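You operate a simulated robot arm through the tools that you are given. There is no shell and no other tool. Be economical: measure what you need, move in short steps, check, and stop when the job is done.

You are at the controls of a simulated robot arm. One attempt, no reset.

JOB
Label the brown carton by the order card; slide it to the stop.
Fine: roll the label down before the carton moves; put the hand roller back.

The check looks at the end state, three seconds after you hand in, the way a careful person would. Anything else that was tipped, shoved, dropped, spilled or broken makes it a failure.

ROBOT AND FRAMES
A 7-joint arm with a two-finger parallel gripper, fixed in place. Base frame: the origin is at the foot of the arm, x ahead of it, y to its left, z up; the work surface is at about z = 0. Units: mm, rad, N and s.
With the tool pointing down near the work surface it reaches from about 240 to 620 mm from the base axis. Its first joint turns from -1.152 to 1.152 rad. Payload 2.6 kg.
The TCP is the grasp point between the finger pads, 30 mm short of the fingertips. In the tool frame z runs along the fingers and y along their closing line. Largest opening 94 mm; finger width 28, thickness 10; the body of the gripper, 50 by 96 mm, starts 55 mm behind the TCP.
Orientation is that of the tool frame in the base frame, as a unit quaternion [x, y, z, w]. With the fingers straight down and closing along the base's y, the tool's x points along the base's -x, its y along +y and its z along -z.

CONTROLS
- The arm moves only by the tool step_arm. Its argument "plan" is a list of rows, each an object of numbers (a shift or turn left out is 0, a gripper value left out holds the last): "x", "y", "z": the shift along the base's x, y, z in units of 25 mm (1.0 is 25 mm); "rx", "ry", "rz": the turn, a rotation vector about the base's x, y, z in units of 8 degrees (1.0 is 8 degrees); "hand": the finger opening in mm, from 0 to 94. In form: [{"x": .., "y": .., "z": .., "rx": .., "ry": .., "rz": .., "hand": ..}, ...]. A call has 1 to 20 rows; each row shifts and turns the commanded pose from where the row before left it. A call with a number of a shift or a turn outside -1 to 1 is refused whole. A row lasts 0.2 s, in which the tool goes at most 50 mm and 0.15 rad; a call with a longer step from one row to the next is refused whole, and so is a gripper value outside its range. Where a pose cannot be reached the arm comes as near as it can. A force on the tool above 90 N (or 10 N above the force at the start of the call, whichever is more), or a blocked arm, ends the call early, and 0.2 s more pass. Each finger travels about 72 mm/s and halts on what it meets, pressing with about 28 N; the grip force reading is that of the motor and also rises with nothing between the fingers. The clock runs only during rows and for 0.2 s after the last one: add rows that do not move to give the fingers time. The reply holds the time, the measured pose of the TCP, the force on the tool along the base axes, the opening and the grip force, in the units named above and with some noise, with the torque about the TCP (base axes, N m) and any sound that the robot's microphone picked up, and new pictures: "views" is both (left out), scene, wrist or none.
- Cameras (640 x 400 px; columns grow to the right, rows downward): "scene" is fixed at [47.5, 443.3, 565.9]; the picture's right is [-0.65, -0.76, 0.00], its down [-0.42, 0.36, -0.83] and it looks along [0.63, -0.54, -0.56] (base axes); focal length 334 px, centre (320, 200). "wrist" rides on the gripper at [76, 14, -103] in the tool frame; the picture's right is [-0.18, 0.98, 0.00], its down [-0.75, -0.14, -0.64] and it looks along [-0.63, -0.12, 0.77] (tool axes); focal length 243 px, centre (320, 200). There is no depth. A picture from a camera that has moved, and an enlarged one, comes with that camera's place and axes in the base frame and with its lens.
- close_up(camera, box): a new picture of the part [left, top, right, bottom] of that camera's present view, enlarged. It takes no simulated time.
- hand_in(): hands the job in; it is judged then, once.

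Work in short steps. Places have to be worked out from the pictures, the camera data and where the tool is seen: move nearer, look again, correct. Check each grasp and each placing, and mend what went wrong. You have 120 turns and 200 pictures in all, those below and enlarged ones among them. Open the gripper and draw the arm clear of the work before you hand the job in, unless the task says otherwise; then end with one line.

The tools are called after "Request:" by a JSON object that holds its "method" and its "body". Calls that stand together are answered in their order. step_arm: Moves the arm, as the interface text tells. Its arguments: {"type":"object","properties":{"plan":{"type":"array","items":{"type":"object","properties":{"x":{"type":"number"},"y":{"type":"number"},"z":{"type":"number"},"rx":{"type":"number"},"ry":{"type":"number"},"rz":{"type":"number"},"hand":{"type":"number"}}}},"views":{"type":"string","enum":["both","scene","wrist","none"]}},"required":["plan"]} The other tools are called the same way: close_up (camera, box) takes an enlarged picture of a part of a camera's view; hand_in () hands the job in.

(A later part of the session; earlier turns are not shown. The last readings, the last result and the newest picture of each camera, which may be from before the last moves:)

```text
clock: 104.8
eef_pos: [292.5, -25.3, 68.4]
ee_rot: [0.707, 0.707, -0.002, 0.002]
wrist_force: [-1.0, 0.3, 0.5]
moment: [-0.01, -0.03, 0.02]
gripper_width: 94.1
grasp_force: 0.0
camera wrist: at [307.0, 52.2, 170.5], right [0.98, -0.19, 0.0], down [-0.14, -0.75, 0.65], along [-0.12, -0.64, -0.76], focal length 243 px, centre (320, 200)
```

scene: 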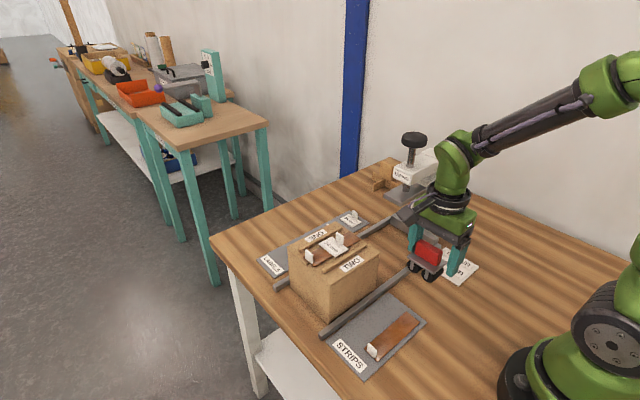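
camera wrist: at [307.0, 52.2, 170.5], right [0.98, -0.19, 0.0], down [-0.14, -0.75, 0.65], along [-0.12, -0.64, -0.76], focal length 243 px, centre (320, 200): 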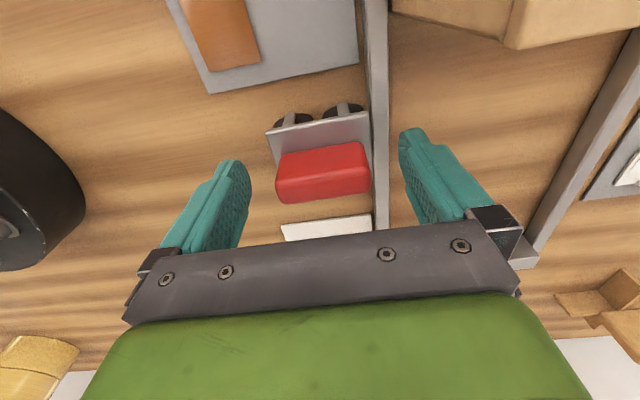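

It came free: the roller stands on the table between the open fingers. To bring it home without squeezing again, I'll cage the handle loosely (≈57 mm, about 2 mm play per side), guide it −x, and turn it back +90°.

Request:
{"method": "step_arm", "body": {"plan": [{"hand": 80}, {"hand": 68}, {"hand": 60}, {"hand": 58}, {}, {}], "views": "none"}}

Request:
{"method": "close_up", "body": {"camera": "wrist", "box": [240, 40, 440, 200]}}

Request:
{"method": "close_up", "body": {"camera": "scene", "box": [385, 240, 465, 304]}}

```text
clock: 106.2
eef_pos: [292.6, -25.3, 69.4]
ee_rot: [0.708, 0.706, -0.002, 0.003]
wrist_force: [-0.4, -0.6, 0.2]
moment: [-0.01, -0.02, -0.01]
gripper_width: 57.7
grasp_force: 0.1
```

```text
2.50 times, centred on (340, 120) of wrist
camera zoom: at [307.1, 52.2, 170.6], right [0.98, -0.19, 0.0], down [-0.14, -0.75, 0.65], along [-0.12, -0.64, -0.76], focal length 606 px, centre (270, 400)
```

zoom: 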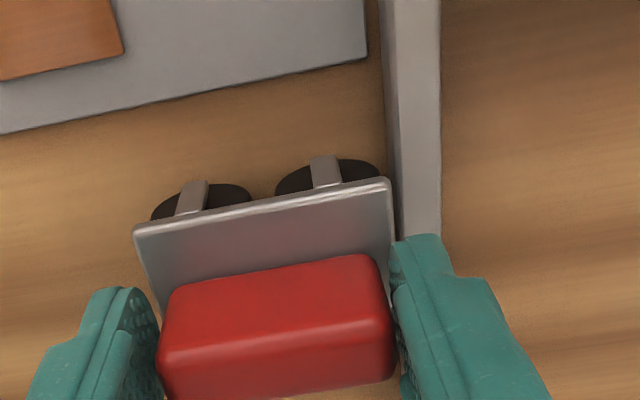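

```text
6.25 times, centred on (425, 272) of scene
camera zoom: at [47.5, 443.3, 565.9], right [-0.65, -0.76, 0.0], down [-0.42, 0.36, -0.83], along [0.63, -0.54, -0.56], focal length 2090 px, centre (-336, -250)
```

zoom: 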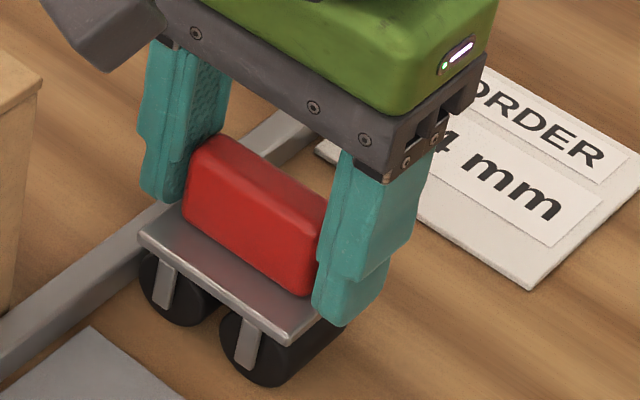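

The cage is good, with small gaps both sides. I guide it −x by 18 mm and check.

Request:
{"method": "step_arm", "body": {"plan": [{"x": -0.18}, {"x": -0.18}, {"x": -0.18}, {"x": -0.18}, {}], "views": "none"}}

Request:
{"method": "step_arm", "body": {"plan": [{"rz": 0.5}, {"rz": 0.5}, {"rz": 0.5}, {"rz": 0.5}, {"rz": 0.5}, {"rz": 0.5}, {}], "views": "wrist"}}

Request:
{"method": "close_up", "body": {"camera": "wrist", "box": [220, 40, 420, 200]}}

```text
clock: 107.4
eef_pos: [274.4, -25.4, 68.6]
ee_rot: [0.707, 0.707, -0.003, 0.002]
wrist_force: [0.4, -0.3, 0.0]
moment: [0.02, 0.02, 0.01]
gripper_width: 58.2
grasp_force: 0.1
```

```text
clock: 109.0
eef_pos: [274.1, -25.4, 68.1]
ee_rot: [0.545, 0.838, -0.002, 0.002]
wrist_force: [-0.6, 0.3, -0.1]
moment: [0.0, 0.02, -0.02]
gripper_width: 58.1
grasp_force: 0.1
camera wrist: at [256.7, 51.4, 170.3], right [0.97, 0.23, 0.0], down [0.18, -0.74, 0.65], along [0.15, -0.63, -0.76], focal length 243 px, centre (320, 200)
```

wrist: 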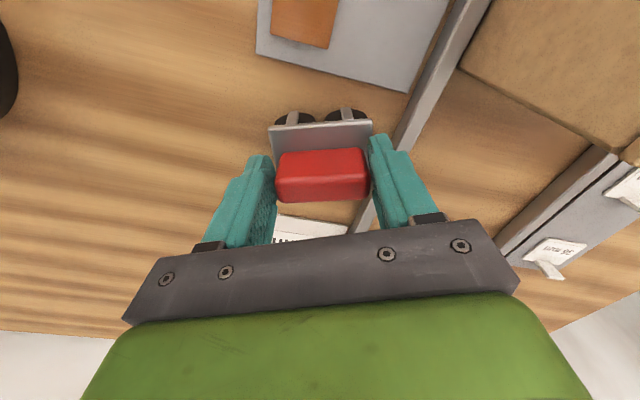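

```text
2.50 times, centred on (320, 120) of wrist
camera zoom: at [256.7, 51.4, 170.3], right [0.97, 0.23, 0.0], down [0.18, -0.74, 0.65], along [0.15, -0.63, -0.76], focal length 606 px, centre (320, 400)
```

zoom: 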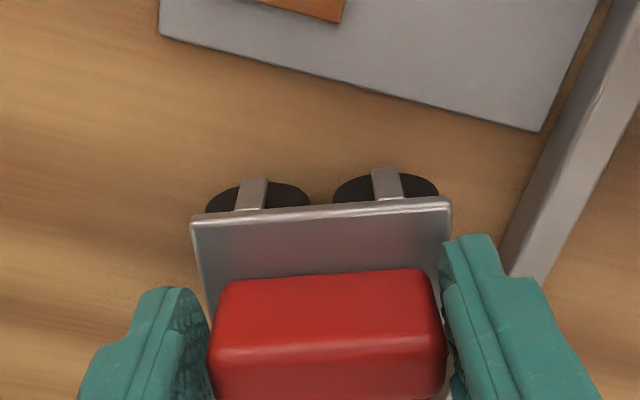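

The loose cage turns the roller nicely with a few degrees of lag. I continue, with a small overshoot to compensate.

Request:
{"method": "step_arm", "body": {"plan": [{"rz": 0.6}, {"rz": 0.6}, {"rz": 0.6}, {"rz": 0.6}, {"rz": 0.6}, {"rz": 0.6}, {"rz": 0.6}, {"rz": 0.6}, {"rz": 0.6}, {"rz": 0.6}, {"rz": 0.6}, {"rz": 0.6}, {"rz": 0.6}, {"rz": 0.45}, {}], "views": "wrist"}}

Request:
{"method": "close_up", "body": {"camera": "wrist", "box": [220, 40, 420, 200]}}

```text
clock: 112.2
eef_pos: [275.4, -25.1, 68.5]
ee_rot: [0.0, 1.0, 0.001, 0.003]
wrist_force: [0.1, 0.0, 0.6]
moment: [0.03, 0.0, 0.01]
gripper_width: 58.1
grasp_force: 0.1
camera wrist: at [198.4, -10.2, 170.6], right [0.18, 0.98, 0.0], down [0.75, -0.14, 0.65], along [0.64, -0.12, -0.76], focal length 243 px, centre (320, 200)
```

wrist: 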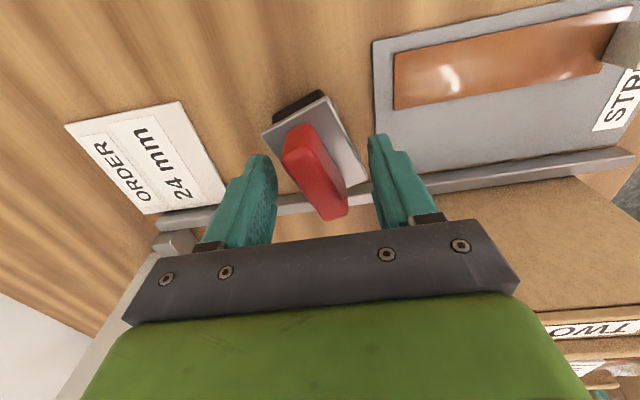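

```text
2.50 times, centred on (320, 120) of wrist
camera zoom: at [198.4, -10.2, 170.6], right [0.18, 0.98, 0.0], down [0.75, -0.14, 0.65], along [0.64, -0.12, -0.76], focal length 606 px, centre (320, 400)
```

zoom: 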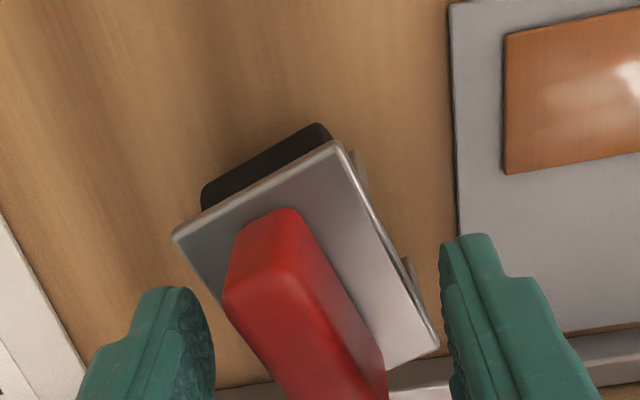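

The handle slipped round inside the wide cage: its long axis is now about 17° off x, centre ≈ (280, −26). I'll cage it across its thin side instead, which steers much better: align the tool (+17°), centre it, and narrow the fingers.

Request:
{"method": "step_arm", "body": {"plan": [{"rz": 0.7, "x": 0.18}, {"rz": 0.7}, {"rz": 0.7}, {"hand": 45}, {"hand": 34}, {"hand": 28}, {}], "views": "wrist"}}

Request:
{"method": "close_up", "body": {"camera": "wrist", "box": [220, 40, 420, 200]}}

```text
clock: 113.8
eef_pos: [277.4, -24.5, 68.8]
ee_rot: [-0.145, 0.989, 0.001, 0.004]
wrist_force: [0.8, 0.9, 0.3]
moment: [-0.01, 0.01, 0.03]
gripper_width: 27.9
grasp_force: 0.1
camera wrist: at [201.6, -32.9, 170.4], right [-0.11, 0.99, 0.0], down [0.76, 0.08, 0.65], along [0.64, 0.07, -0.76], focal length 243 px, centre (320, 200)
```

wrist: 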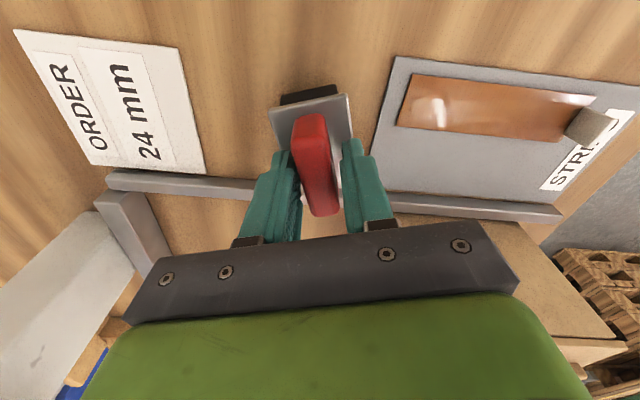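

```text
2.50 times, centred on (320, 120) of wrist
camera zoom: at [201.6, -32.9, 170.4], right [-0.11, 0.99, 0.0], down [0.76, 0.08, 0.65], along [0.64, 0.07, -0.76], focal length 606 px, centre (320, 400)
```

zoom: 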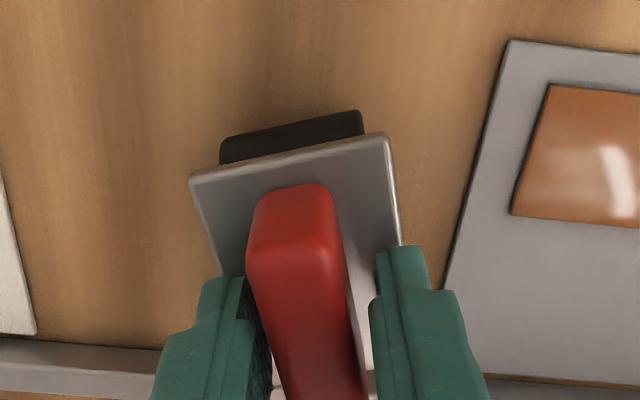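

Well aligned, with the fingers straddling the thin side. I narrow further until it barely touches.

Request:
{"method": "step_arm", "body": {"plan": [{"hand": 24}, {"hand": 21}, {}], "views": "none"}}

Request:
{"method": "close_up", "body": {"camera": "wrist", "box": [220, 40, 420, 200]}}

```text
clock: 114.6
eef_pos: [280.0, -25.4, 69.0]
ee_rot: [-0.146, 0.989, 0.0, 0.004]
wrist_force: [0.1, -1.5, 0.4]
moment: [-0.02, -0.03, -0.02]
gripper_width: 21.8
grasp_force: 27.8
```

```text
2.50 times, centred on (320, 120) of wrist
camera zoom: at [201.6, -32.9, 170.4], right [-0.11, 0.99, 0.0], down [0.76, 0.08, 0.65], along [0.64, 0.07, -0.76], focal length 606 px, centre (320, 400)
```

zoom: 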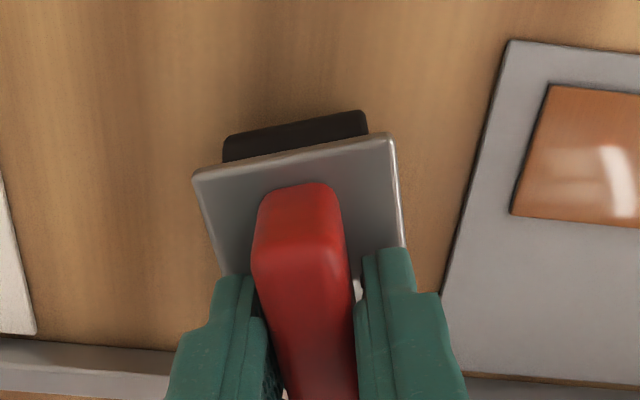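

It touched at 21.8 mm. I open to 25 at once to keep a loose cage and check it isn't clinging.

Request:
{"method": "step_arm", "body": {"plan": [{"hand": 25}, {}], "views": "none"}}

Request:
{"method": "close_up", "body": {"camera": "wrist", "box": [220, 40, 420, 200]}}

```text
clock: 115.2
eef_pos: [279.3, -24.9, 68.9]
ee_rot: [-0.145, 0.989, 0.001, 0.004]
wrist_force: [0.7, -1.0, 0.2]
moment: [0.01, 0.03, 0.0]
gripper_width: 25.0
grasp_force: 0.1
```

```text
2.50 times, centred on (320, 120) of wrist
camera zoom: at [201.6, -32.9, 170.4], right [-0.11, 0.99, 0.0], down [0.76, 0.08, 0.65], along [0.64, 0.07, -0.76], focal length 606 px, centre (320, 400)
```

zoom: 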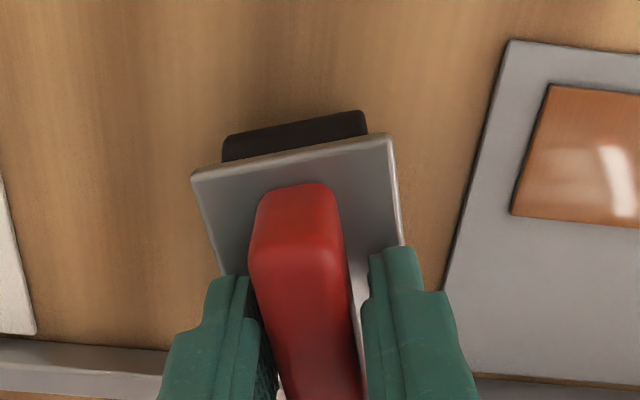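

The cage is loose on both sides. I rotate by about +73° plus a small overshoot to bring the handle back along y.

Request:
{"method": "step_arm", "body": {"plan": [{"rz": 0.6}, {"rz": 0.6}, {"rz": 0.6}, {"rz": 0.6}, {"rz": 0.6}, {"rz": 0.6}, {"rz": 0.6}, {"rz": 0.6}, {}], "views": "wrist"}}

Request:
{"method": "step_arm", "body": {"plan": [{"rz": 0.6}, {"rz": 0.6}, {"rz": 0.6}, {"rz": 0.6}, {"rz": 0.6}, {"rz": 0.6}, {"rz": 0.6}, {}], "views": "both"}}

Request:
{"method": "close_up", "body": {"camera": "scene", "box": [385, 240, 465, 304]}}

```text
clock: 117.2
eef_pos: [279.0, -24.1, 67.5]
ee_rot: [-0.463, 0.886, 0.001, 0.003]
wrist_force: [-0.5, 0.4, 0.4]
moment: [0.0, -0.01, -0.02]
gripper_width: 25.0
grasp_force: 0.0
camera wrist: at [223.5, -79.8, 170.5], right [-0.7, 0.71, 0.0], down [0.54, 0.53, 0.65], along [0.46, 0.45, -0.76], focal length 243 px, centre (320, 200)
```

wrist: 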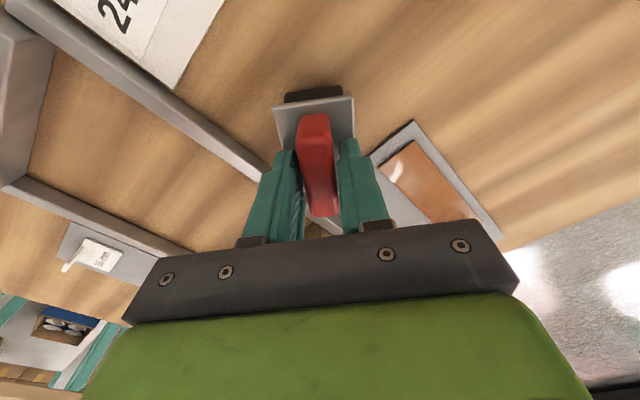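

```text
clock: 119.0
eef_pos: [279.4, -25.3, 69.0]
ee_rot: [-0.7, 0.714, 0.003, 0.002]
wrist_force: [-1.0, -0.3, -0.3]
moment: [-0.02, 0.0, 0.0]
gripper_width: 25.8
grasp_force: 0.6
camera wrist: at [263.5, -101.5, 170.6], right [-0.98, 0.2, 0.0], down [0.16, 0.75, 0.65], along [0.13, 0.63, -0.76], focal length 243 px, centre (320, 200)
```

scene: 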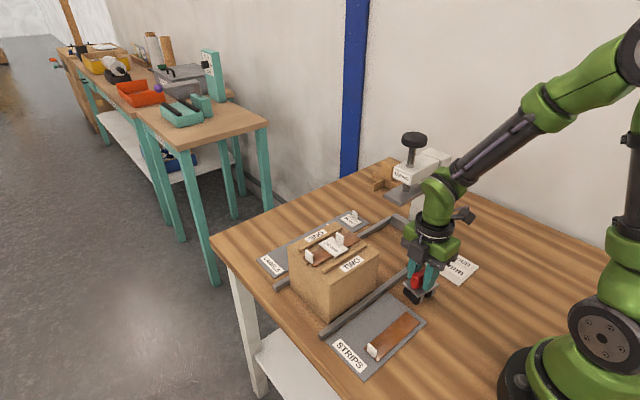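
wrist: 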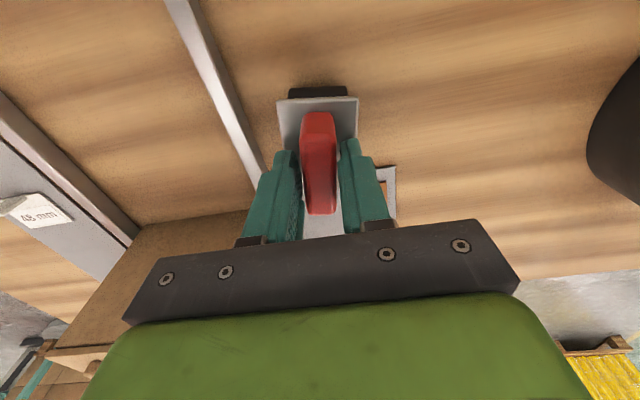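

```text
6.25 times, centred on (425, 272) of scene
camera zoom: at [47.5, 443.3, 565.9], right [-0.65, -0.76, 0.0], down [-0.42, 0.36, -0.83], along [0.63, -0.54, -0.56], focal length 2090 px, centre (-336, -250)
```

zoom: 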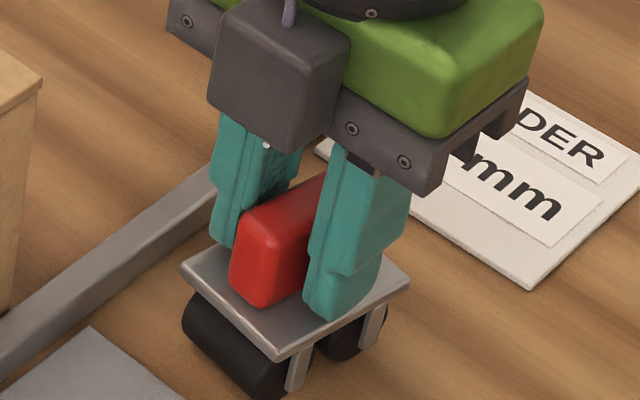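

The handle is nearly along y (about 4–5° short). I finish the turn and nudge it −x to its home at x≈275.

Request:
{"method": "step_arm", "body": {"plan": [{"rz": 0.4}, {"rz": 0.3}, {"x": -0.12}, {"x": -0.12}, {}], "views": "wrist"}}

Request:
{"method": "close_up", "body": {"camera": "wrist", "box": [220, 40, 420, 200]}}

```text
clock: 120.2
eef_pos: [273.5, -26.7, 68.4]
ee_rot: [0.733, -0.681, -0.001, -0.003]
wrist_force: [2.1, 1.1, 2.7]
moment: [0.02, -0.08, 0.01]
gripper_width: 26.3
grasp_force: 1.5
camera wrist: at [265.0, -102.8, 170.7], right [-0.99, 0.11, 0.0], down [0.08, 0.76, 0.65], along [0.07, 0.64, -0.76], focal length 243 px, centre (320, 200)
```

wrist: 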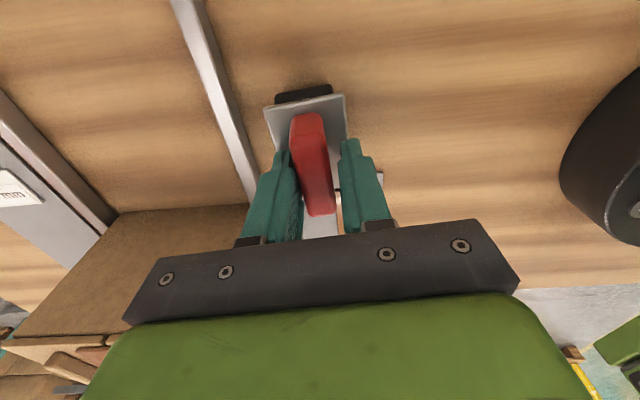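

```text
2.50 times, centred on (320, 120) of wrist
camera zoom: at [265.0, -102.8, 170.7], right [-0.99, 0.11, 0.0], down [0.08, 0.76, 0.65], along [0.07, 0.64, -0.76], focal length 606 px, centre (320, 400)
```

zoom: 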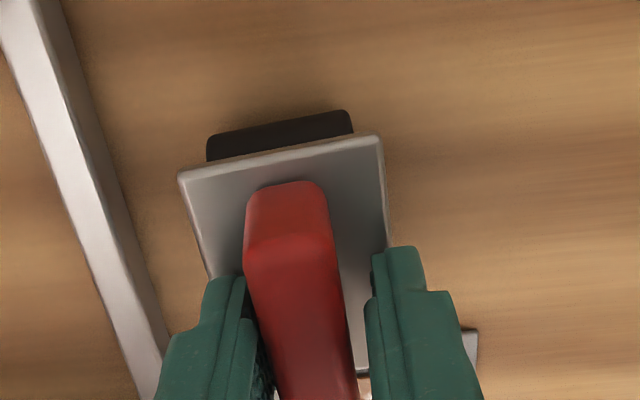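

The roller is back within about 3 mm and a few degrees of home. I open the fingers, check it stays, and then rise.

Request:
{"method": "step_arm", "body": {"plan": [{"hand": 34}, {"hand": 44}, {}], "views": "none"}}

Request:
{"method": "close_up", "body": {"camera": "wrist", "box": [220, 40, 420, 200]}}

```text
clock: 121.0
eef_pos: [272.8, -25.5, 69.0]
ee_rot: [0.733, -0.68, -0.002, -0.002]
wrist_force: [0.6, 0.2, 0.3]
moment: [-0.02, 0.02, -0.02]
gripper_width: 44.1
grasp_force: 0.1
```

```text
2.50 times, centred on (320, 120) of wrist
camera zoom: at [264.7, -102.7, 170.5], right [-0.99, 0.11, 0.0], down [0.08, 0.76, 0.65], along [0.07, 0.64, -0.76], focal length 606 px, centre (320, 400)
```

zoom: 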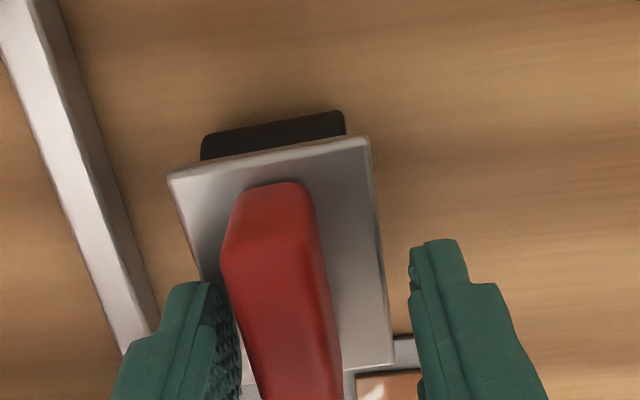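

It shifted a little toward the left finger as it opened; I open further to see whether it follows.

Request:
{"method": "step_arm", "body": {"plan": [{"hand": 56}, {}], "views": "none"}}

Request:
{"method": "close_up", "body": {"camera": "wrist", "box": [220, 40, 420, 200]}}

```text
clock: 121.6
eef_pos: [275.2, -25.5, 68.3]
ee_rot: [0.733, -0.68, -0.003, -0.002]
wrist_force: [0.5, -0.4, -0.9]
moment: [0.0, -0.01, -0.02]
gripper_width: 56.0
grasp_force: 0.0
```

```text
2.50 times, centred on (320, 120) of wrist
camera zoom: at [264.7, -102.7, 170.6], right [-0.99, 0.11, 0.0], down [0.08, 0.76, 0.65], along [0.07, 0.64, -0.76], focal length 606 px, centre (320, 400)
```

zoom: 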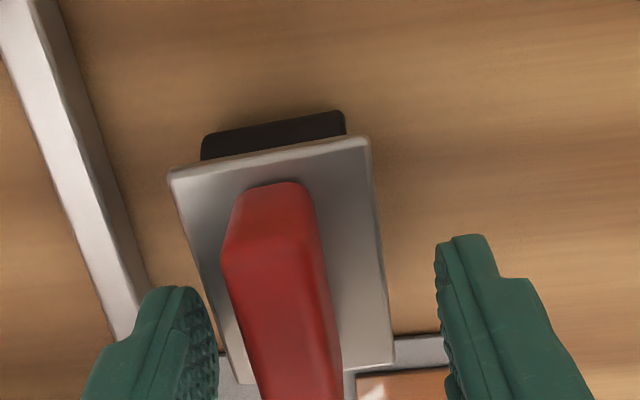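

It is free and standing within about 5 mm and 3° of its original place. I open wider and rise straight up, then check.

Request:
{"method": "step_arm", "body": {"plan": [{"hand": 62}, {"z": 0.4}, {"z": 1}, {"z": 1}, {"z": 1}, {"z": 1}, {"z": 1}, {}], "views": "both"}}

Request:
{"method": "close_up", "body": {"camera": "scene", "box": [385, 240, 465, 304]}}

```text
clock: 123.4
eef_pos: [273.1, -26.4, 204.1]
ee_rot: [0.733, -0.68, -0.003, -0.002]
wrist_force: [0.8, -0.3, 0.8]
moment: [0.0, -0.04, -0.01]
gripper_width: 61.8
grasp_force: 0.0
camera wrist: at [265.2, -102.9, 306.4], right [-0.99, 0.11, 0.0], down [0.08, 0.76, 0.65], along [0.07, 0.64, -0.76], focal length 243 px, centre (320, 200)
```

scene: 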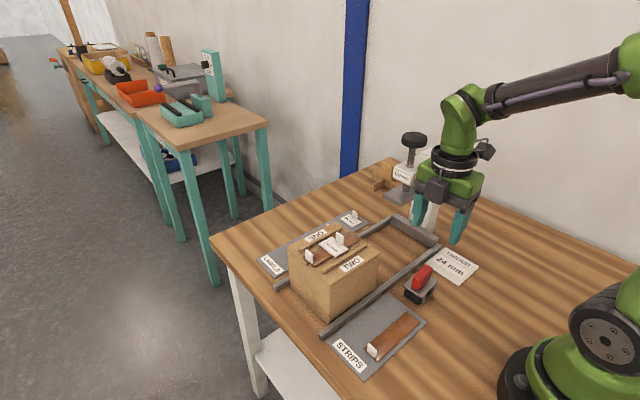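
wrist: 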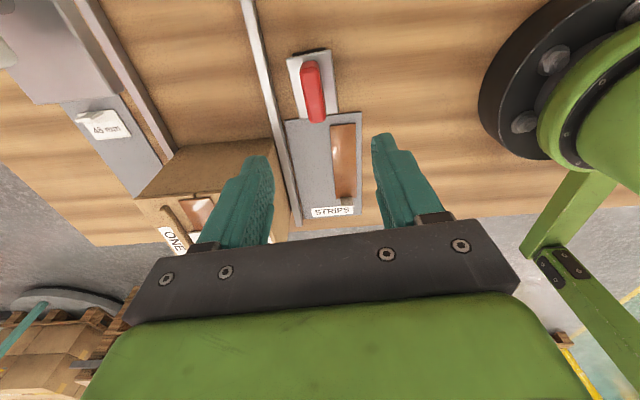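

```text
6.25 times, centred on (425, 272) of scene
camera zoom: at [47.5, 443.3, 565.9], right [-0.65, -0.76, 0.0], down [-0.42, 0.36, -0.83], along [0.63, -0.54, -0.56], focal length 2090 px, centre (-336, -250)
```

zoom: 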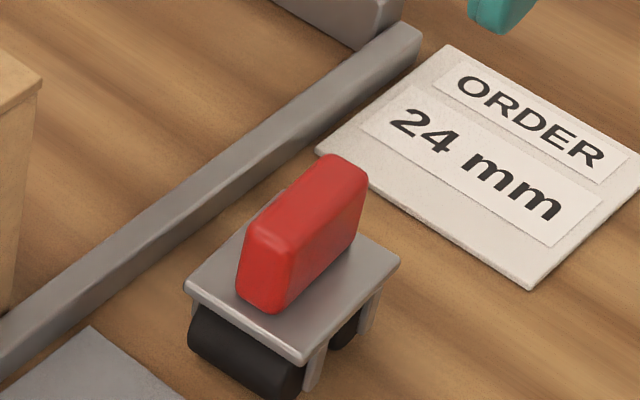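

The roller is back upright at its place. Before sliding the carton I need the clearance under the TAPING plate, because the label's tab will pass there. I return to standard yaw and take measuring views.

Request:
{"method": "step_arm", "body": {"plan": [{"z": 1, "rz": -1}, {"z": 1, "rz": -1}, {"z": 1, "rz": -1, "y": 1}, {"rz": -1, "y": 1}, {"rz": -1, "y": 1}, {"rz": -1, "y": 1}, {"rz": -1}, {"rz": -1}, {"rz": -1}, {"rz": -1}, {"rz": -1}, {"rz": -0.8}, {}], "views": "wrist"}}

Request:
{"method": "close_up", "body": {"camera": "wrist", "box": [40, 60, 260, 240]}}

Request:
{"method": "close_up", "body": {"camera": "scene", "box": [370, 120, 460, 192]}}

```text
clock: 126.2
eef_pos: [273.2, 74.7, 279.2]
ee_rot: [0.002, 1.0, 0.001, 0.003]
wrist_force: [0.0, -0.6, 0.0]
moment: [0.0, -0.01, 0.0]
gripper_width: 62.1
grasp_force: 0.0
camera wrist: at [196.6, 89.8, 380.6], right [0.19, 0.98, 0.0], down [0.75, -0.14, 0.65], along [0.64, -0.12, -0.76], focal length 243 px, centre (320, 200)
```

wrist: 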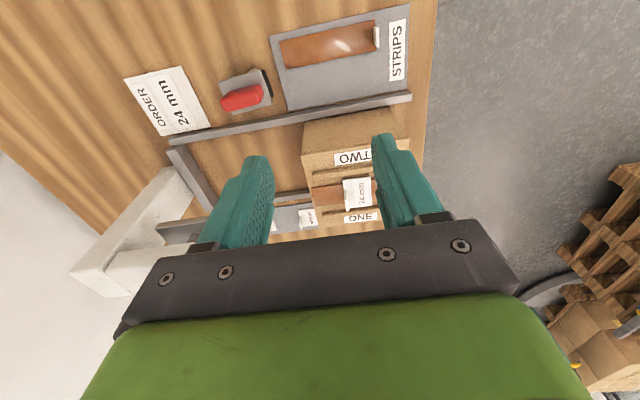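

```text
2.22 times, centred on (150, 150) of wrist
camera zoom: at [196.6, 89.8, 380.6], right [0.19, 0.98, 0.0], down [0.75, -0.14, 0.65], along [0.64, -0.12, -0.76], focal length 539 px, centre (698, 311)
```

zoom: 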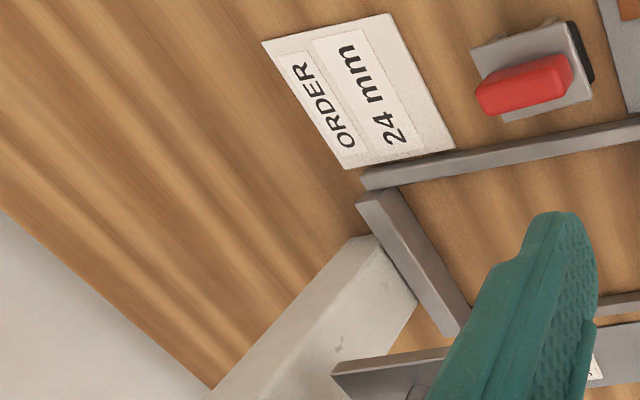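

```text
5.56 times, centred on (415, 156) of scene
camera zoom: at [47.5, 443.3, 565.9], right [-0.65, -0.76, 0.0], down [-0.42, 0.36, -0.83], along [0.63, -0.54, -0.56], focal length 1858 px, centre (-208, 444)
```

zoom: 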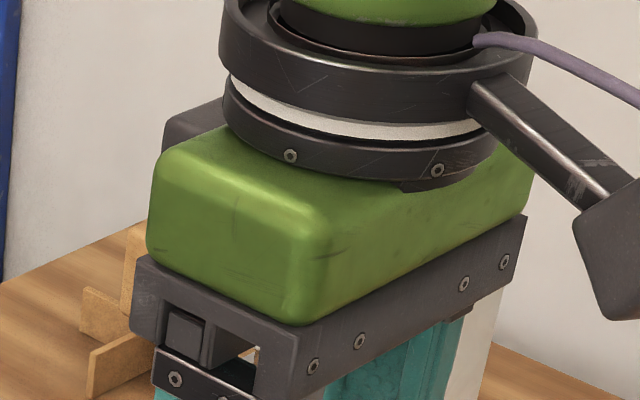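

The hand blocks that view. I move over beyond the carton (+y) and take two views of the press plate from different heights.

Request:
{"method": "step_arm", "body": {"plan": [{"x": 1, "y": 0.5, "z": 0.5}, {"x": 1, "y": 0.5}, {"x": 1, "y": 0.5}, {"x": 1, "y": 0.5}, {"x": 1, "y": 0.2}, {"x": 0.5}, {}], "views": "wrist"}}

Request:
{"method": "close_up", "body": {"camera": "wrist", "box": [0, 60, 200, 240]}}

Request:
{"method": "close_up", "body": {"camera": "scene", "box": [370, 150, 460, 222]}}

```text
clock: 127.8
eef_pos: [412.1, 129.4, 291.2]
ee_rot: [0.001, 1.0, 0.0, 0.003]
wrist_force: [0.5, 0.4, -0.3]
moment: [-0.03, 0.04, -0.04]
gripper_width: 62.0
grasp_force: 0.0
camera wrist: at [334.5, 145.3, 393.2], right [0.19, 0.98, 0.0], down [0.75, -0.14, 0.65], along [0.64, -0.12, -0.76], focal length 243 px, centre (320, 200)
```

wrist: 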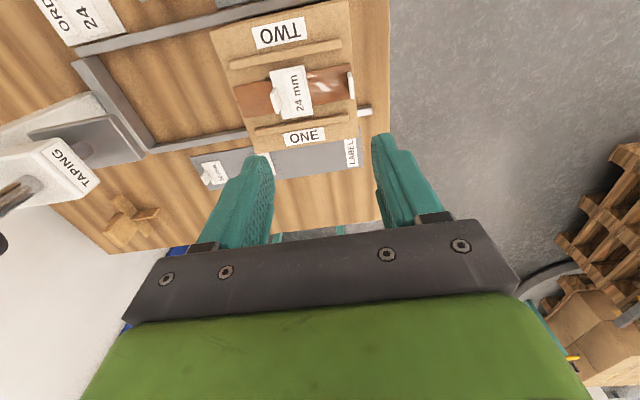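

```text
2.22 times, centred on (100, 150) of wrist
camera zoom: at [334.5, 145.3, 393.2], right [0.19, 0.98, 0.0], down [0.75, -0.14, 0.65], along [0.64, -0.12, -0.76], focal length 539 px, centre (809, 311)
```

zoom: 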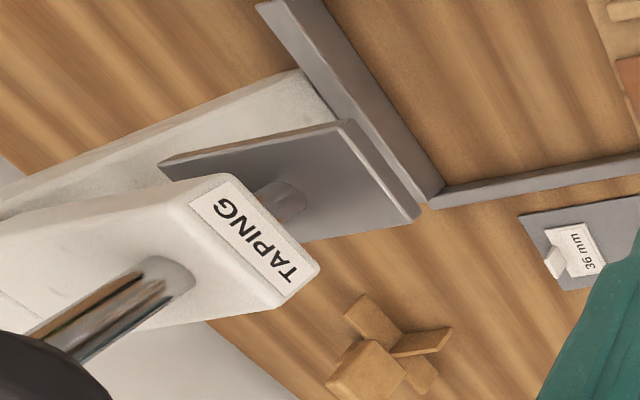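

```text
5.56 times, centred on (415, 186) of scene
camera zoom: at [47.5, 443.3, 565.9], right [-0.65, -0.76, 0.0], down [-0.42, 0.36, -0.83], along [0.63, -0.54, -0.56], focal length 1858 px, centre (-208, 278)
```

zoom: 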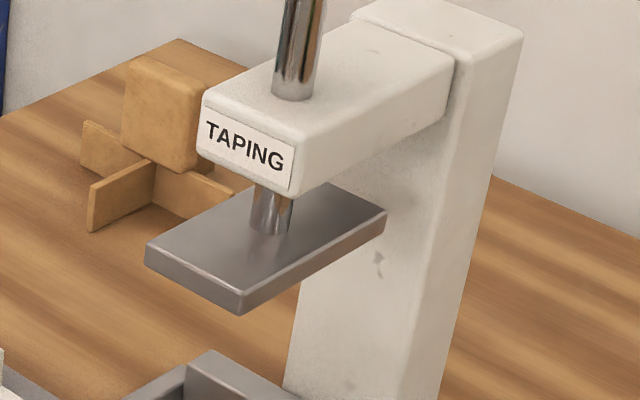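

The plate's underside is at z≈149, and its front edge is at y≈−73. The label's tab top is about 142, so it passes with around 6 mm to spare. I turn −90° (camera away from the press), open the fingers wide as a two-point pusher, and go beyond the carton's +y face.

Request:
{"method": "step_arm", "body": {"plan": [{"y": 1, "rz": -1, "hand": 80}, {"y": 1, "rz": -1}, {"y": 1, "rz": -1}, {"rz": -1}, {"rz": -1}, {"rz": -1}, {"rz": -1}, {"rz": -1}, {"rz": -1}, {"rz": -1}, {"rz": -1}, {"rz": -0.25}, {}], "views": "none"}}

Request:
{"method": "step_arm", "body": {"plan": [{"z": -1}, {"z": -1}, {"z": -1}, {"z": -1}, {"z": -1}, {"z": -1}, {"z": -1}, {"z": -0.72}, {}], "views": "both"}}

Request:
{"method": "close_up", "body": {"camera": "scene", "box": [250, 170, 400, 290]}}

```text
clock: 130.6
eef_pos: [410.4, 205.9, 291.8]
ee_rot: [0.708, 0.706, -0.002, 0.003]
wrist_force: [0.4, 0.3, -0.3]
moment: [0.01, -0.02, 0.01]
gripper_width: 80.0
grasp_force: 0.0
```

```text
clock: 132.6
eef_pos: [410.0, 205.2, 98.5]
ee_rot: [0.707, 0.707, -0.003, 0.002]
wrist_force: [-0.2, 0.5, -0.6]
moment: [-0.01, -0.01, -0.01]
gripper_width: 80.2
grasp_force: 0.1
camera wrist: at [425.3, 282.1, 199.7], right [0.98, -0.19, 0.0], down [-0.14, -0.75, 0.65], along [-0.12, -0.64, -0.76], focal length 243 px, centre (320, 200)
```

scene: 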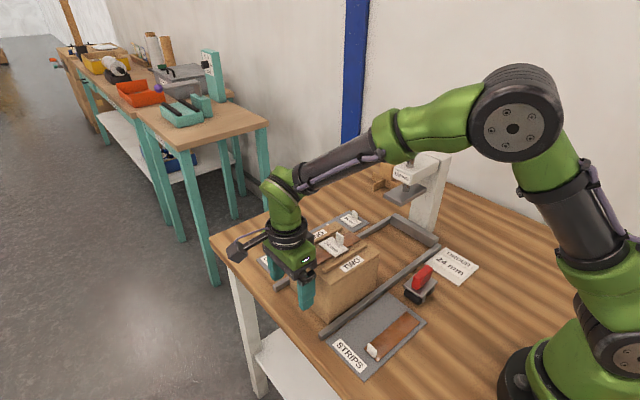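
wrist: 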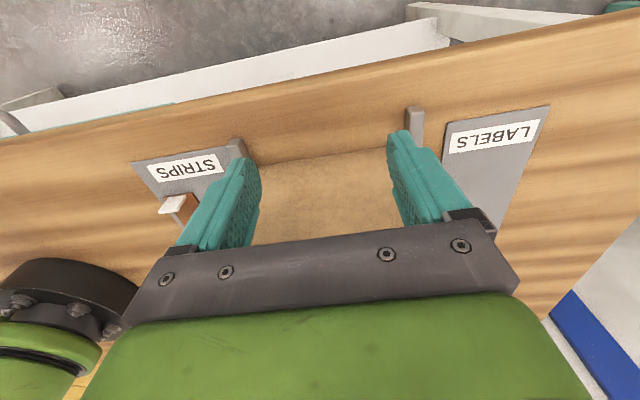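

```text
3.33 times, centred on (325, 230) of scene
camera zoom: at [47.5, 443.3, 565.9], right [-0.65, -0.76, 0.0], down [-0.42, 0.36, -0.83], along [0.63, -0.54, -0.56], focal length 1115 px, centre (303, 100)
```

zoom: 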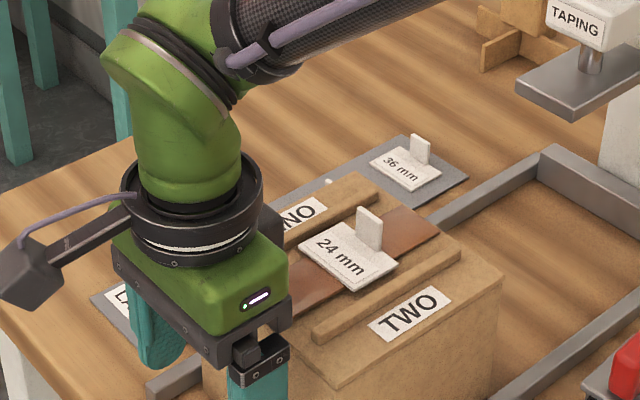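

In position behind the carton. I advance slowly to contact.

Request:
{"method": "step_arm", "body": {"plan": [{"y": -0.4}, {"y": -0.4}, {"y": -0.2}, {"y": -0.1}, {}], "views": "none"}}

Request:
{"method": "step_arm", "body": {"plan": [{"y": -0.2}, {"y": -0.3}, {"y": -0.3}, {}], "views": "scene"}}

Request:
{"method": "close_up", "body": {"camera": "scene", "box": [270, 180, 400, 290]}}

```text
clock: 133.8
eef_pos: [410.3, 177.4, 97.6]
ee_rot: [0.707, 0.707, -0.003, 0.002]
wrist_force: [0.3, 1.2, -0.7]
moment: [-0.01, -0.02, -0.02]
gripper_width: 80.5
grasp_force: 0.1
```

```text
clock: 134.8
eef_pos: [411.0, 157.1, 97.6]
ee_rot: [0.707, 0.707, -0.003, 0.003]
wrist_force: [0.3, 1.0, -0.5]
moment: [0.03, 0.0, -0.01]
gripper_width: 80.3
grasp_force: 0.1
```

scene: 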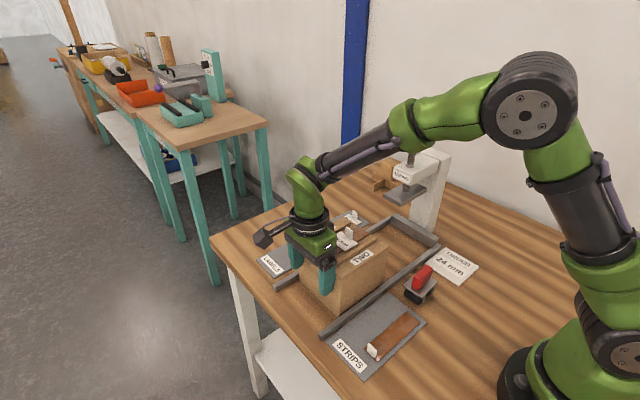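

```text
3.64 times, centred on (335, 235) of scene
camera zoom: at [47.5, 443.3, 565.9], right [-0.65, -0.76, 0.0], down [-0.42, 0.36, -0.83], along [0.63, -0.54, -0.56], focal length 1216 px, centre (266, 73)
```

zoom: 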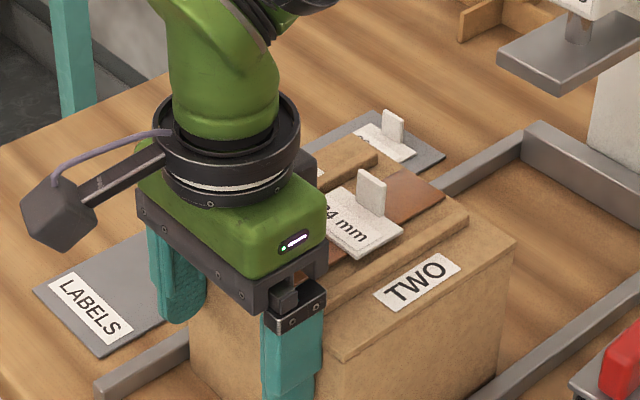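

The carton slides easily (~1 N), following the fingers. I continue until the label's tab is just short of the press plate, then check the clearance.

Request:
{"method": "step_arm", "body": {"plan": [{"y": -0.4}, {"y": -0.4}, {"y": -0.4}, {"y": -0.4}, {"y": -0.4}, {"y": -0.4}, {"y": -0.4}, {"y": -0.4}, {"y": -0.4}, {"y": -0.4}, {"y": -0.4}, {"y": -0.3}, {}], "views": "scene"}}

Request:
{"method": "close_up", "body": {"camera": "scene", "box": [330, 140, 460, 250]}}

```text
clock: 137.6
eef_pos: [410.8, 38.3, 96.7]
ee_rot: [0.708, 0.707, -0.003, 0.003]
wrist_force: [-0.3, 1.1, -0.8]
moment: [0.04, 0.01, -0.02]
gripper_width: 80.0
grasp_force: 0.0
```

scene: 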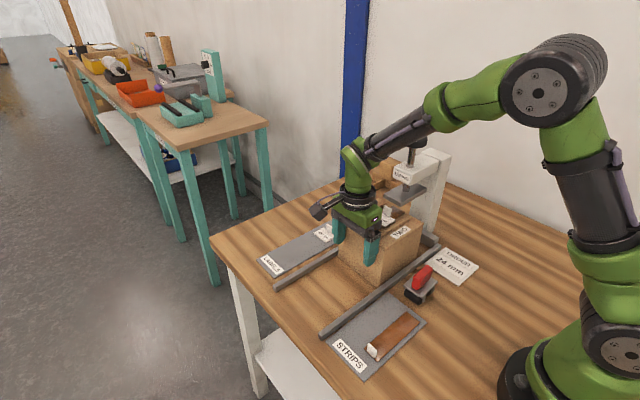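

```text
3.64 times, centred on (395, 195) of scene
camera zoom: at [47.5, 443.3, 565.9], right [-0.65, -0.76, 0.0], down [-0.42, 0.36, -0.83], along [0.63, -0.54, -0.56], focal length 1216 px, centre (47, 218)
```

zoom: 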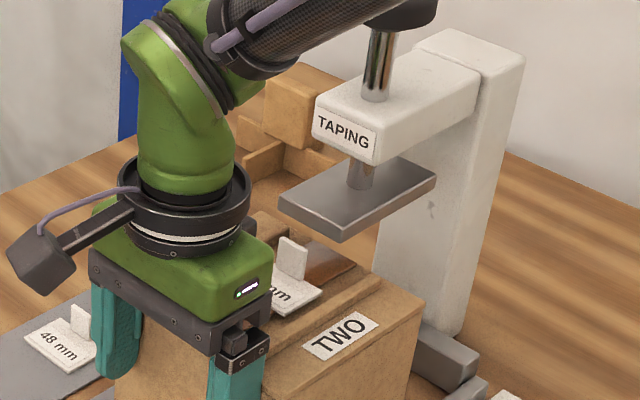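

The tab top (~138–144) sits just below the plate's underside (~145–150). I proceed in small steps, watching the y force.

Request:
{"method": "step_arm", "body": {"plan": [{"y": -0.2}, {"y": -0.2}, {"y": -0.2}, {}], "views": "none"}}

Request:
{"method": "step_arm", "body": {"plan": [{"y": -0.16}, {"y": -0.16}, {}], "views": "scene"}}

Request:
{"method": "close_up", "body": {"camera": "scene", "box": [360, 160, 450, 232]}}

```text
clock: 138.6
eef_pos: [411.6, 24.4, 97.6]
ee_rot: [0.708, 0.706, -0.003, 0.002]
wrist_force: [-0.3, 0.8, -0.2]
moment: [0.0, 0.03, -0.02]
gripper_width: 79.8
grasp_force: 0.0
```

```text
clock: 139.4
eef_pos: [410.3, 17.0, 99.2]
ee_rot: [0.708, 0.706, -0.003, 0.003]
wrist_force: [-0.2, 0.9, 0.4]
moment: [-0.02, 0.0, -0.01]
gripper_width: 80.0
grasp_force: 0.0
```

scene: 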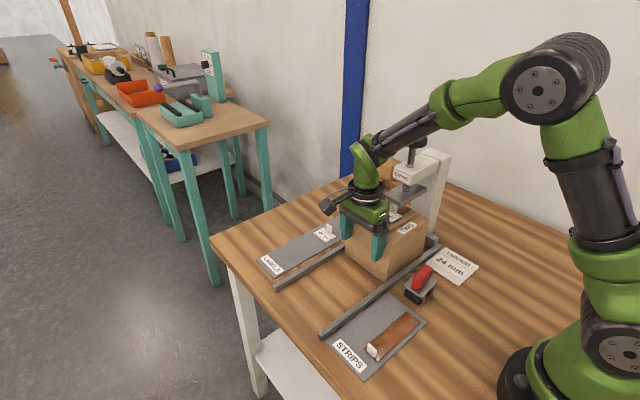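

```text
5.56 times, centred on (405, 196) of scene
camera zoom: at [47.5, 443.3, 565.9], right [-0.65, -0.76, 0.0], down [-0.42, 0.36, -0.83], along [0.63, -0.54, -0.56], focal length 1858 px, centre (-152, 222)
```

zoom: 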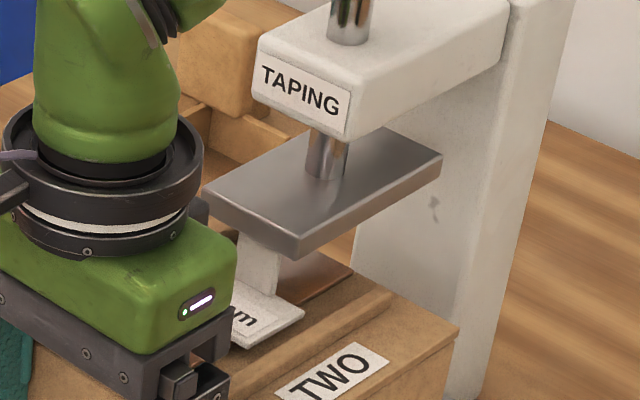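

The tab has passed beneath the plate edge with no added force (0.9 N). I continue toward the stop.

Request:
{"method": "step_arm", "body": {"plan": [{"y": -0.2}, {"y": -0.2}, {"y": -0.2}, {"y": -0.2}, {}], "views": "none"}}

Request:
{"method": "step_arm", "body": {"plan": [{"y": -0.12}, {"y": -0.12}, {}], "views": "scene"}}

Request:
{"method": "close_up", "body": {"camera": "scene", "box": [350, 170, 470, 270]}}

```text
clock: 140.6
eef_pos: [410.7, -3.5, 98.8]
ee_rot: [0.708, 0.706, -0.002, 0.001]
wrist_force: [-0.3, 1.4, 0.3]
moment: [-0.01, 0.0, 0.01]
gripper_width: 80.3
grasp_force: 0.0
```

```text
clock: 141.4
eef_pos: [410.8, -9.7, 97.7]
ee_rot: [0.708, 0.707, -0.002, 0.002]
wrist_force: [-0.2, 1.7, 1.2]
moment: [-0.01, -0.01, 0.02]
gripper_width: 80.3
grasp_force: 0.0
```

scene: 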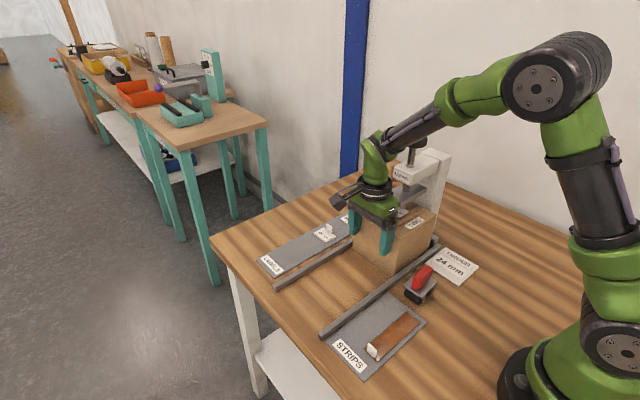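

```text
4.00 times, centred on (410, 220) of scene
camera zoom: at [47.5, 443.3, 565.9], right [-0.65, -0.76, 0.0], down [-0.42, 0.36, -0.83], along [0.63, -0.54, -0.56], focal length 1338 px, centre (-40, 120)
```

zoom: 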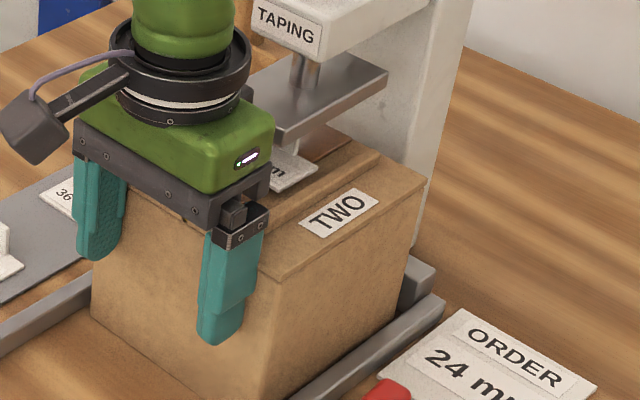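

Nearly at the stop. I keep stepping 2 mm at a time until the force shows firm contact.

Request:
{"method": "step_arm", "body": {"plan": [{"y": -0.08}, {"y": -0.08}, {}], "views": "none"}}

Request:
{"method": "step_arm", "body": {"plan": [{"y": -0.08}, {"y": -0.08}, {}], "views": "none"}}

```text
clock: 142.2
eef_pos: [410.4, -13.0, 97.2]
ee_rot: [0.708, 0.706, -0.003, 0.003]
wrist_force: [0.1, 1.6, 0.2]
moment: [0.01, -0.02, 0.02]
gripper_width: 80.0
grasp_force: 0.0
```

```text
clock: 143.0
eef_pos: [410.3, -17.9, 97.9]
ee_rot: [0.708, 0.706, -0.002, 0.002]
wrist_force: [0.2, 1.1, 0.6]
moment: [-0.01, -0.02, 0.0]
gripper_width: 80.1
grasp_force: 0.2
```

Request:
{"method": "step_arm", "body": {"plan": [{"y": -0.08}, {"y": -0.08}, {}], "views": "none"}}

Request:
{"method": "close_up", "body": {"camera": "scene", "box": [390, 200, 460, 256]}}

```text
clock: 143.8
eef_pos: [410.6, -21.8, 97.5]
ee_rot: [0.708, 0.707, -0.002, 0.002]
wrist_force: [0.7, 0.7, 0.3]
moment: [0.04, 0.0, 0.02]
gripper_width: 80.1
grasp_force: 0.1
```

```text
7.14 times, centred on (425, 228) of scene
camera zoom: at [47.5, 443.3, 565.9], right [-0.65, -0.76, 0.0], down [-0.42, 0.36, -0.83], along [0.63, -0.54, -0.56], focal length 2389 px, centre (-430, 0)
```

zoom: 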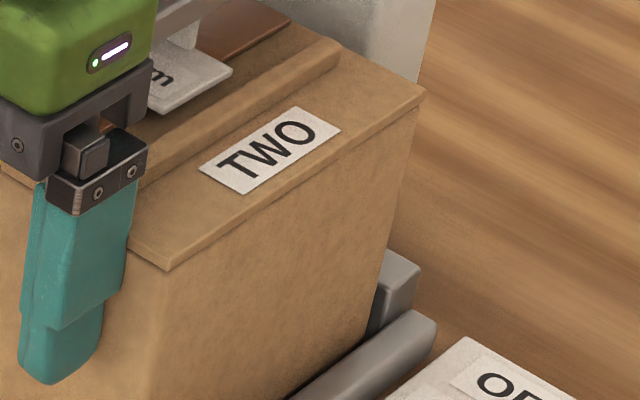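

Request:
{"method": "step_arm", "body": {"plan": [{"y": -0.06}, {"y": -0.06}, {}], "views": "none"}}

Request:
{"method": "close_up", "body": {"camera": "scene", "box": [350, 150, 450, 230]}}

```text
clock: 144.6
eef_pos: [411.2, -24.5, 97.9]
ee_rot: [0.708, 0.707, -0.003, 0.003]
wrist_force: [-0.2, 1.0, 0.1]
moment: [0.03, 0.01, 0.01]
gripper_width: 79.9
grasp_force: 0.1
```

```text
5.00 times, centred on (400, 190) of scene
camera zoom: at [47.5, 443.3, 565.9], right [-0.65, -0.76, 0.0], down [-0.42, 0.36, -0.83], along [0.63, -0.54, -0.56], focal length 1672 px, centre (-80, 250)
```

zoom: 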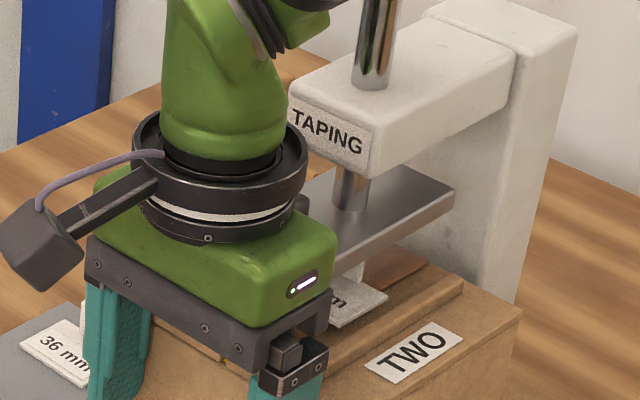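

The wrist still has ample room to the press head (head front at y≈−100, flange edge ≈−60). I continue.

Request:
{"method": "step_arm", "body": {"plan": [{"y": -0.08}, {"y": -0.08}, {}], "views": "none"}}

Request:
{"method": "step_arm", "body": {"plan": [{"y": -0.06}, {"y": -0.06}, {}], "views": "none"}}

Request:
{"method": "close_up", "body": {"camera": "scene", "box": [400, 220, 450, 260]}}

```text
clock: 145.4
eef_pos: [411.4, -26.1, 99.6]
ee_rot: [0.708, 0.706, -0.003, 0.002]
wrist_force: [-1.3, 13.6, 1.9]
moment: [-0.97, -0.16, -0.1]
gripper_width: 79.7
grasp_force: 0.0
```

```text
clock: 146.2
eef_pos: [409.7, -25.5, 98.0]
ee_rot: [0.706, 0.709, -0.002, 0.0]
wrist_force: [-6.2, 33.9, 2.3]
moment: [-2.13, -0.32, -0.53]
gripper_width: 79.9
grasp_force: 0.1
```

```text
10.00 times, centred on (425, 240) of scene
camera zoom: at [47.5, 443.4, 565.9], right [-0.65, -0.76, 0.0], down [-0.42, 0.36, -0.83], along [0.63, -0.54, -0.56], focal length 3344 px, centre (-730, -200)
```

zoom: 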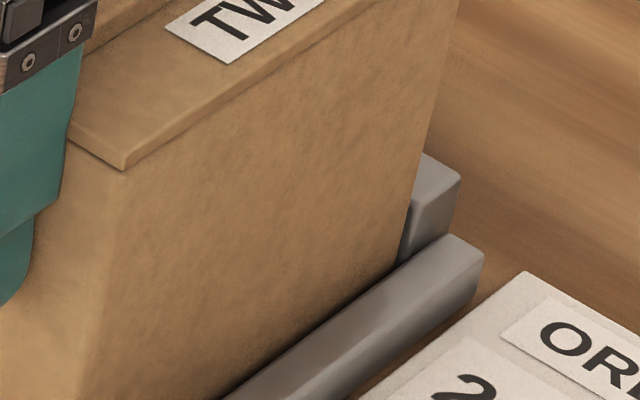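

Firm contact with the stop (34 N). I back off in small steps and check that the carton stays there.

Request:
{"method": "step_arm", "body": {"plan": [{"y": 0.1}, {"y": 0.1}, {"y": 0.2}, {"y": 0.4}, {"y": 0.6}, {}], "views": "scene"}}

Request:
{"method": "close_up", "body": {"camera": "scene", "box": [340, 170, 460, 270]}}

```text
clock: 147.6
eef_pos: [411.4, 1.7, 97.1]
ee_rot: [0.708, 0.706, -0.002, 0.002]
wrist_force: [-0.2, -0.2, 0.1]
moment: [0.04, 0.0, 0.03]
gripper_width: 80.0
grasp_force: 0.0
```

scene: 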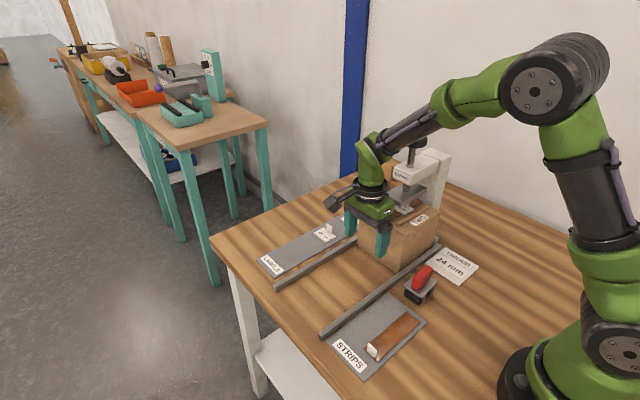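

```text
4.00 times, centred on (400, 220) of scene
camera zoom: at [47.5, 443.3, 565.9], right [-0.65, -0.76, 0.0], down [-0.42, 0.36, -0.83], along [0.63, -0.54, -0.56], focal length 1338 px, centre (0, 120)
```

zoom: 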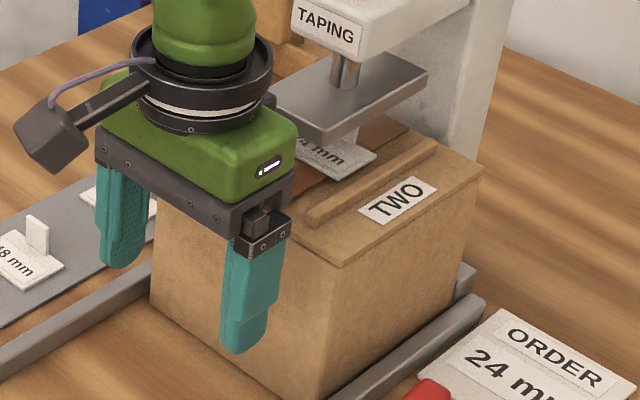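

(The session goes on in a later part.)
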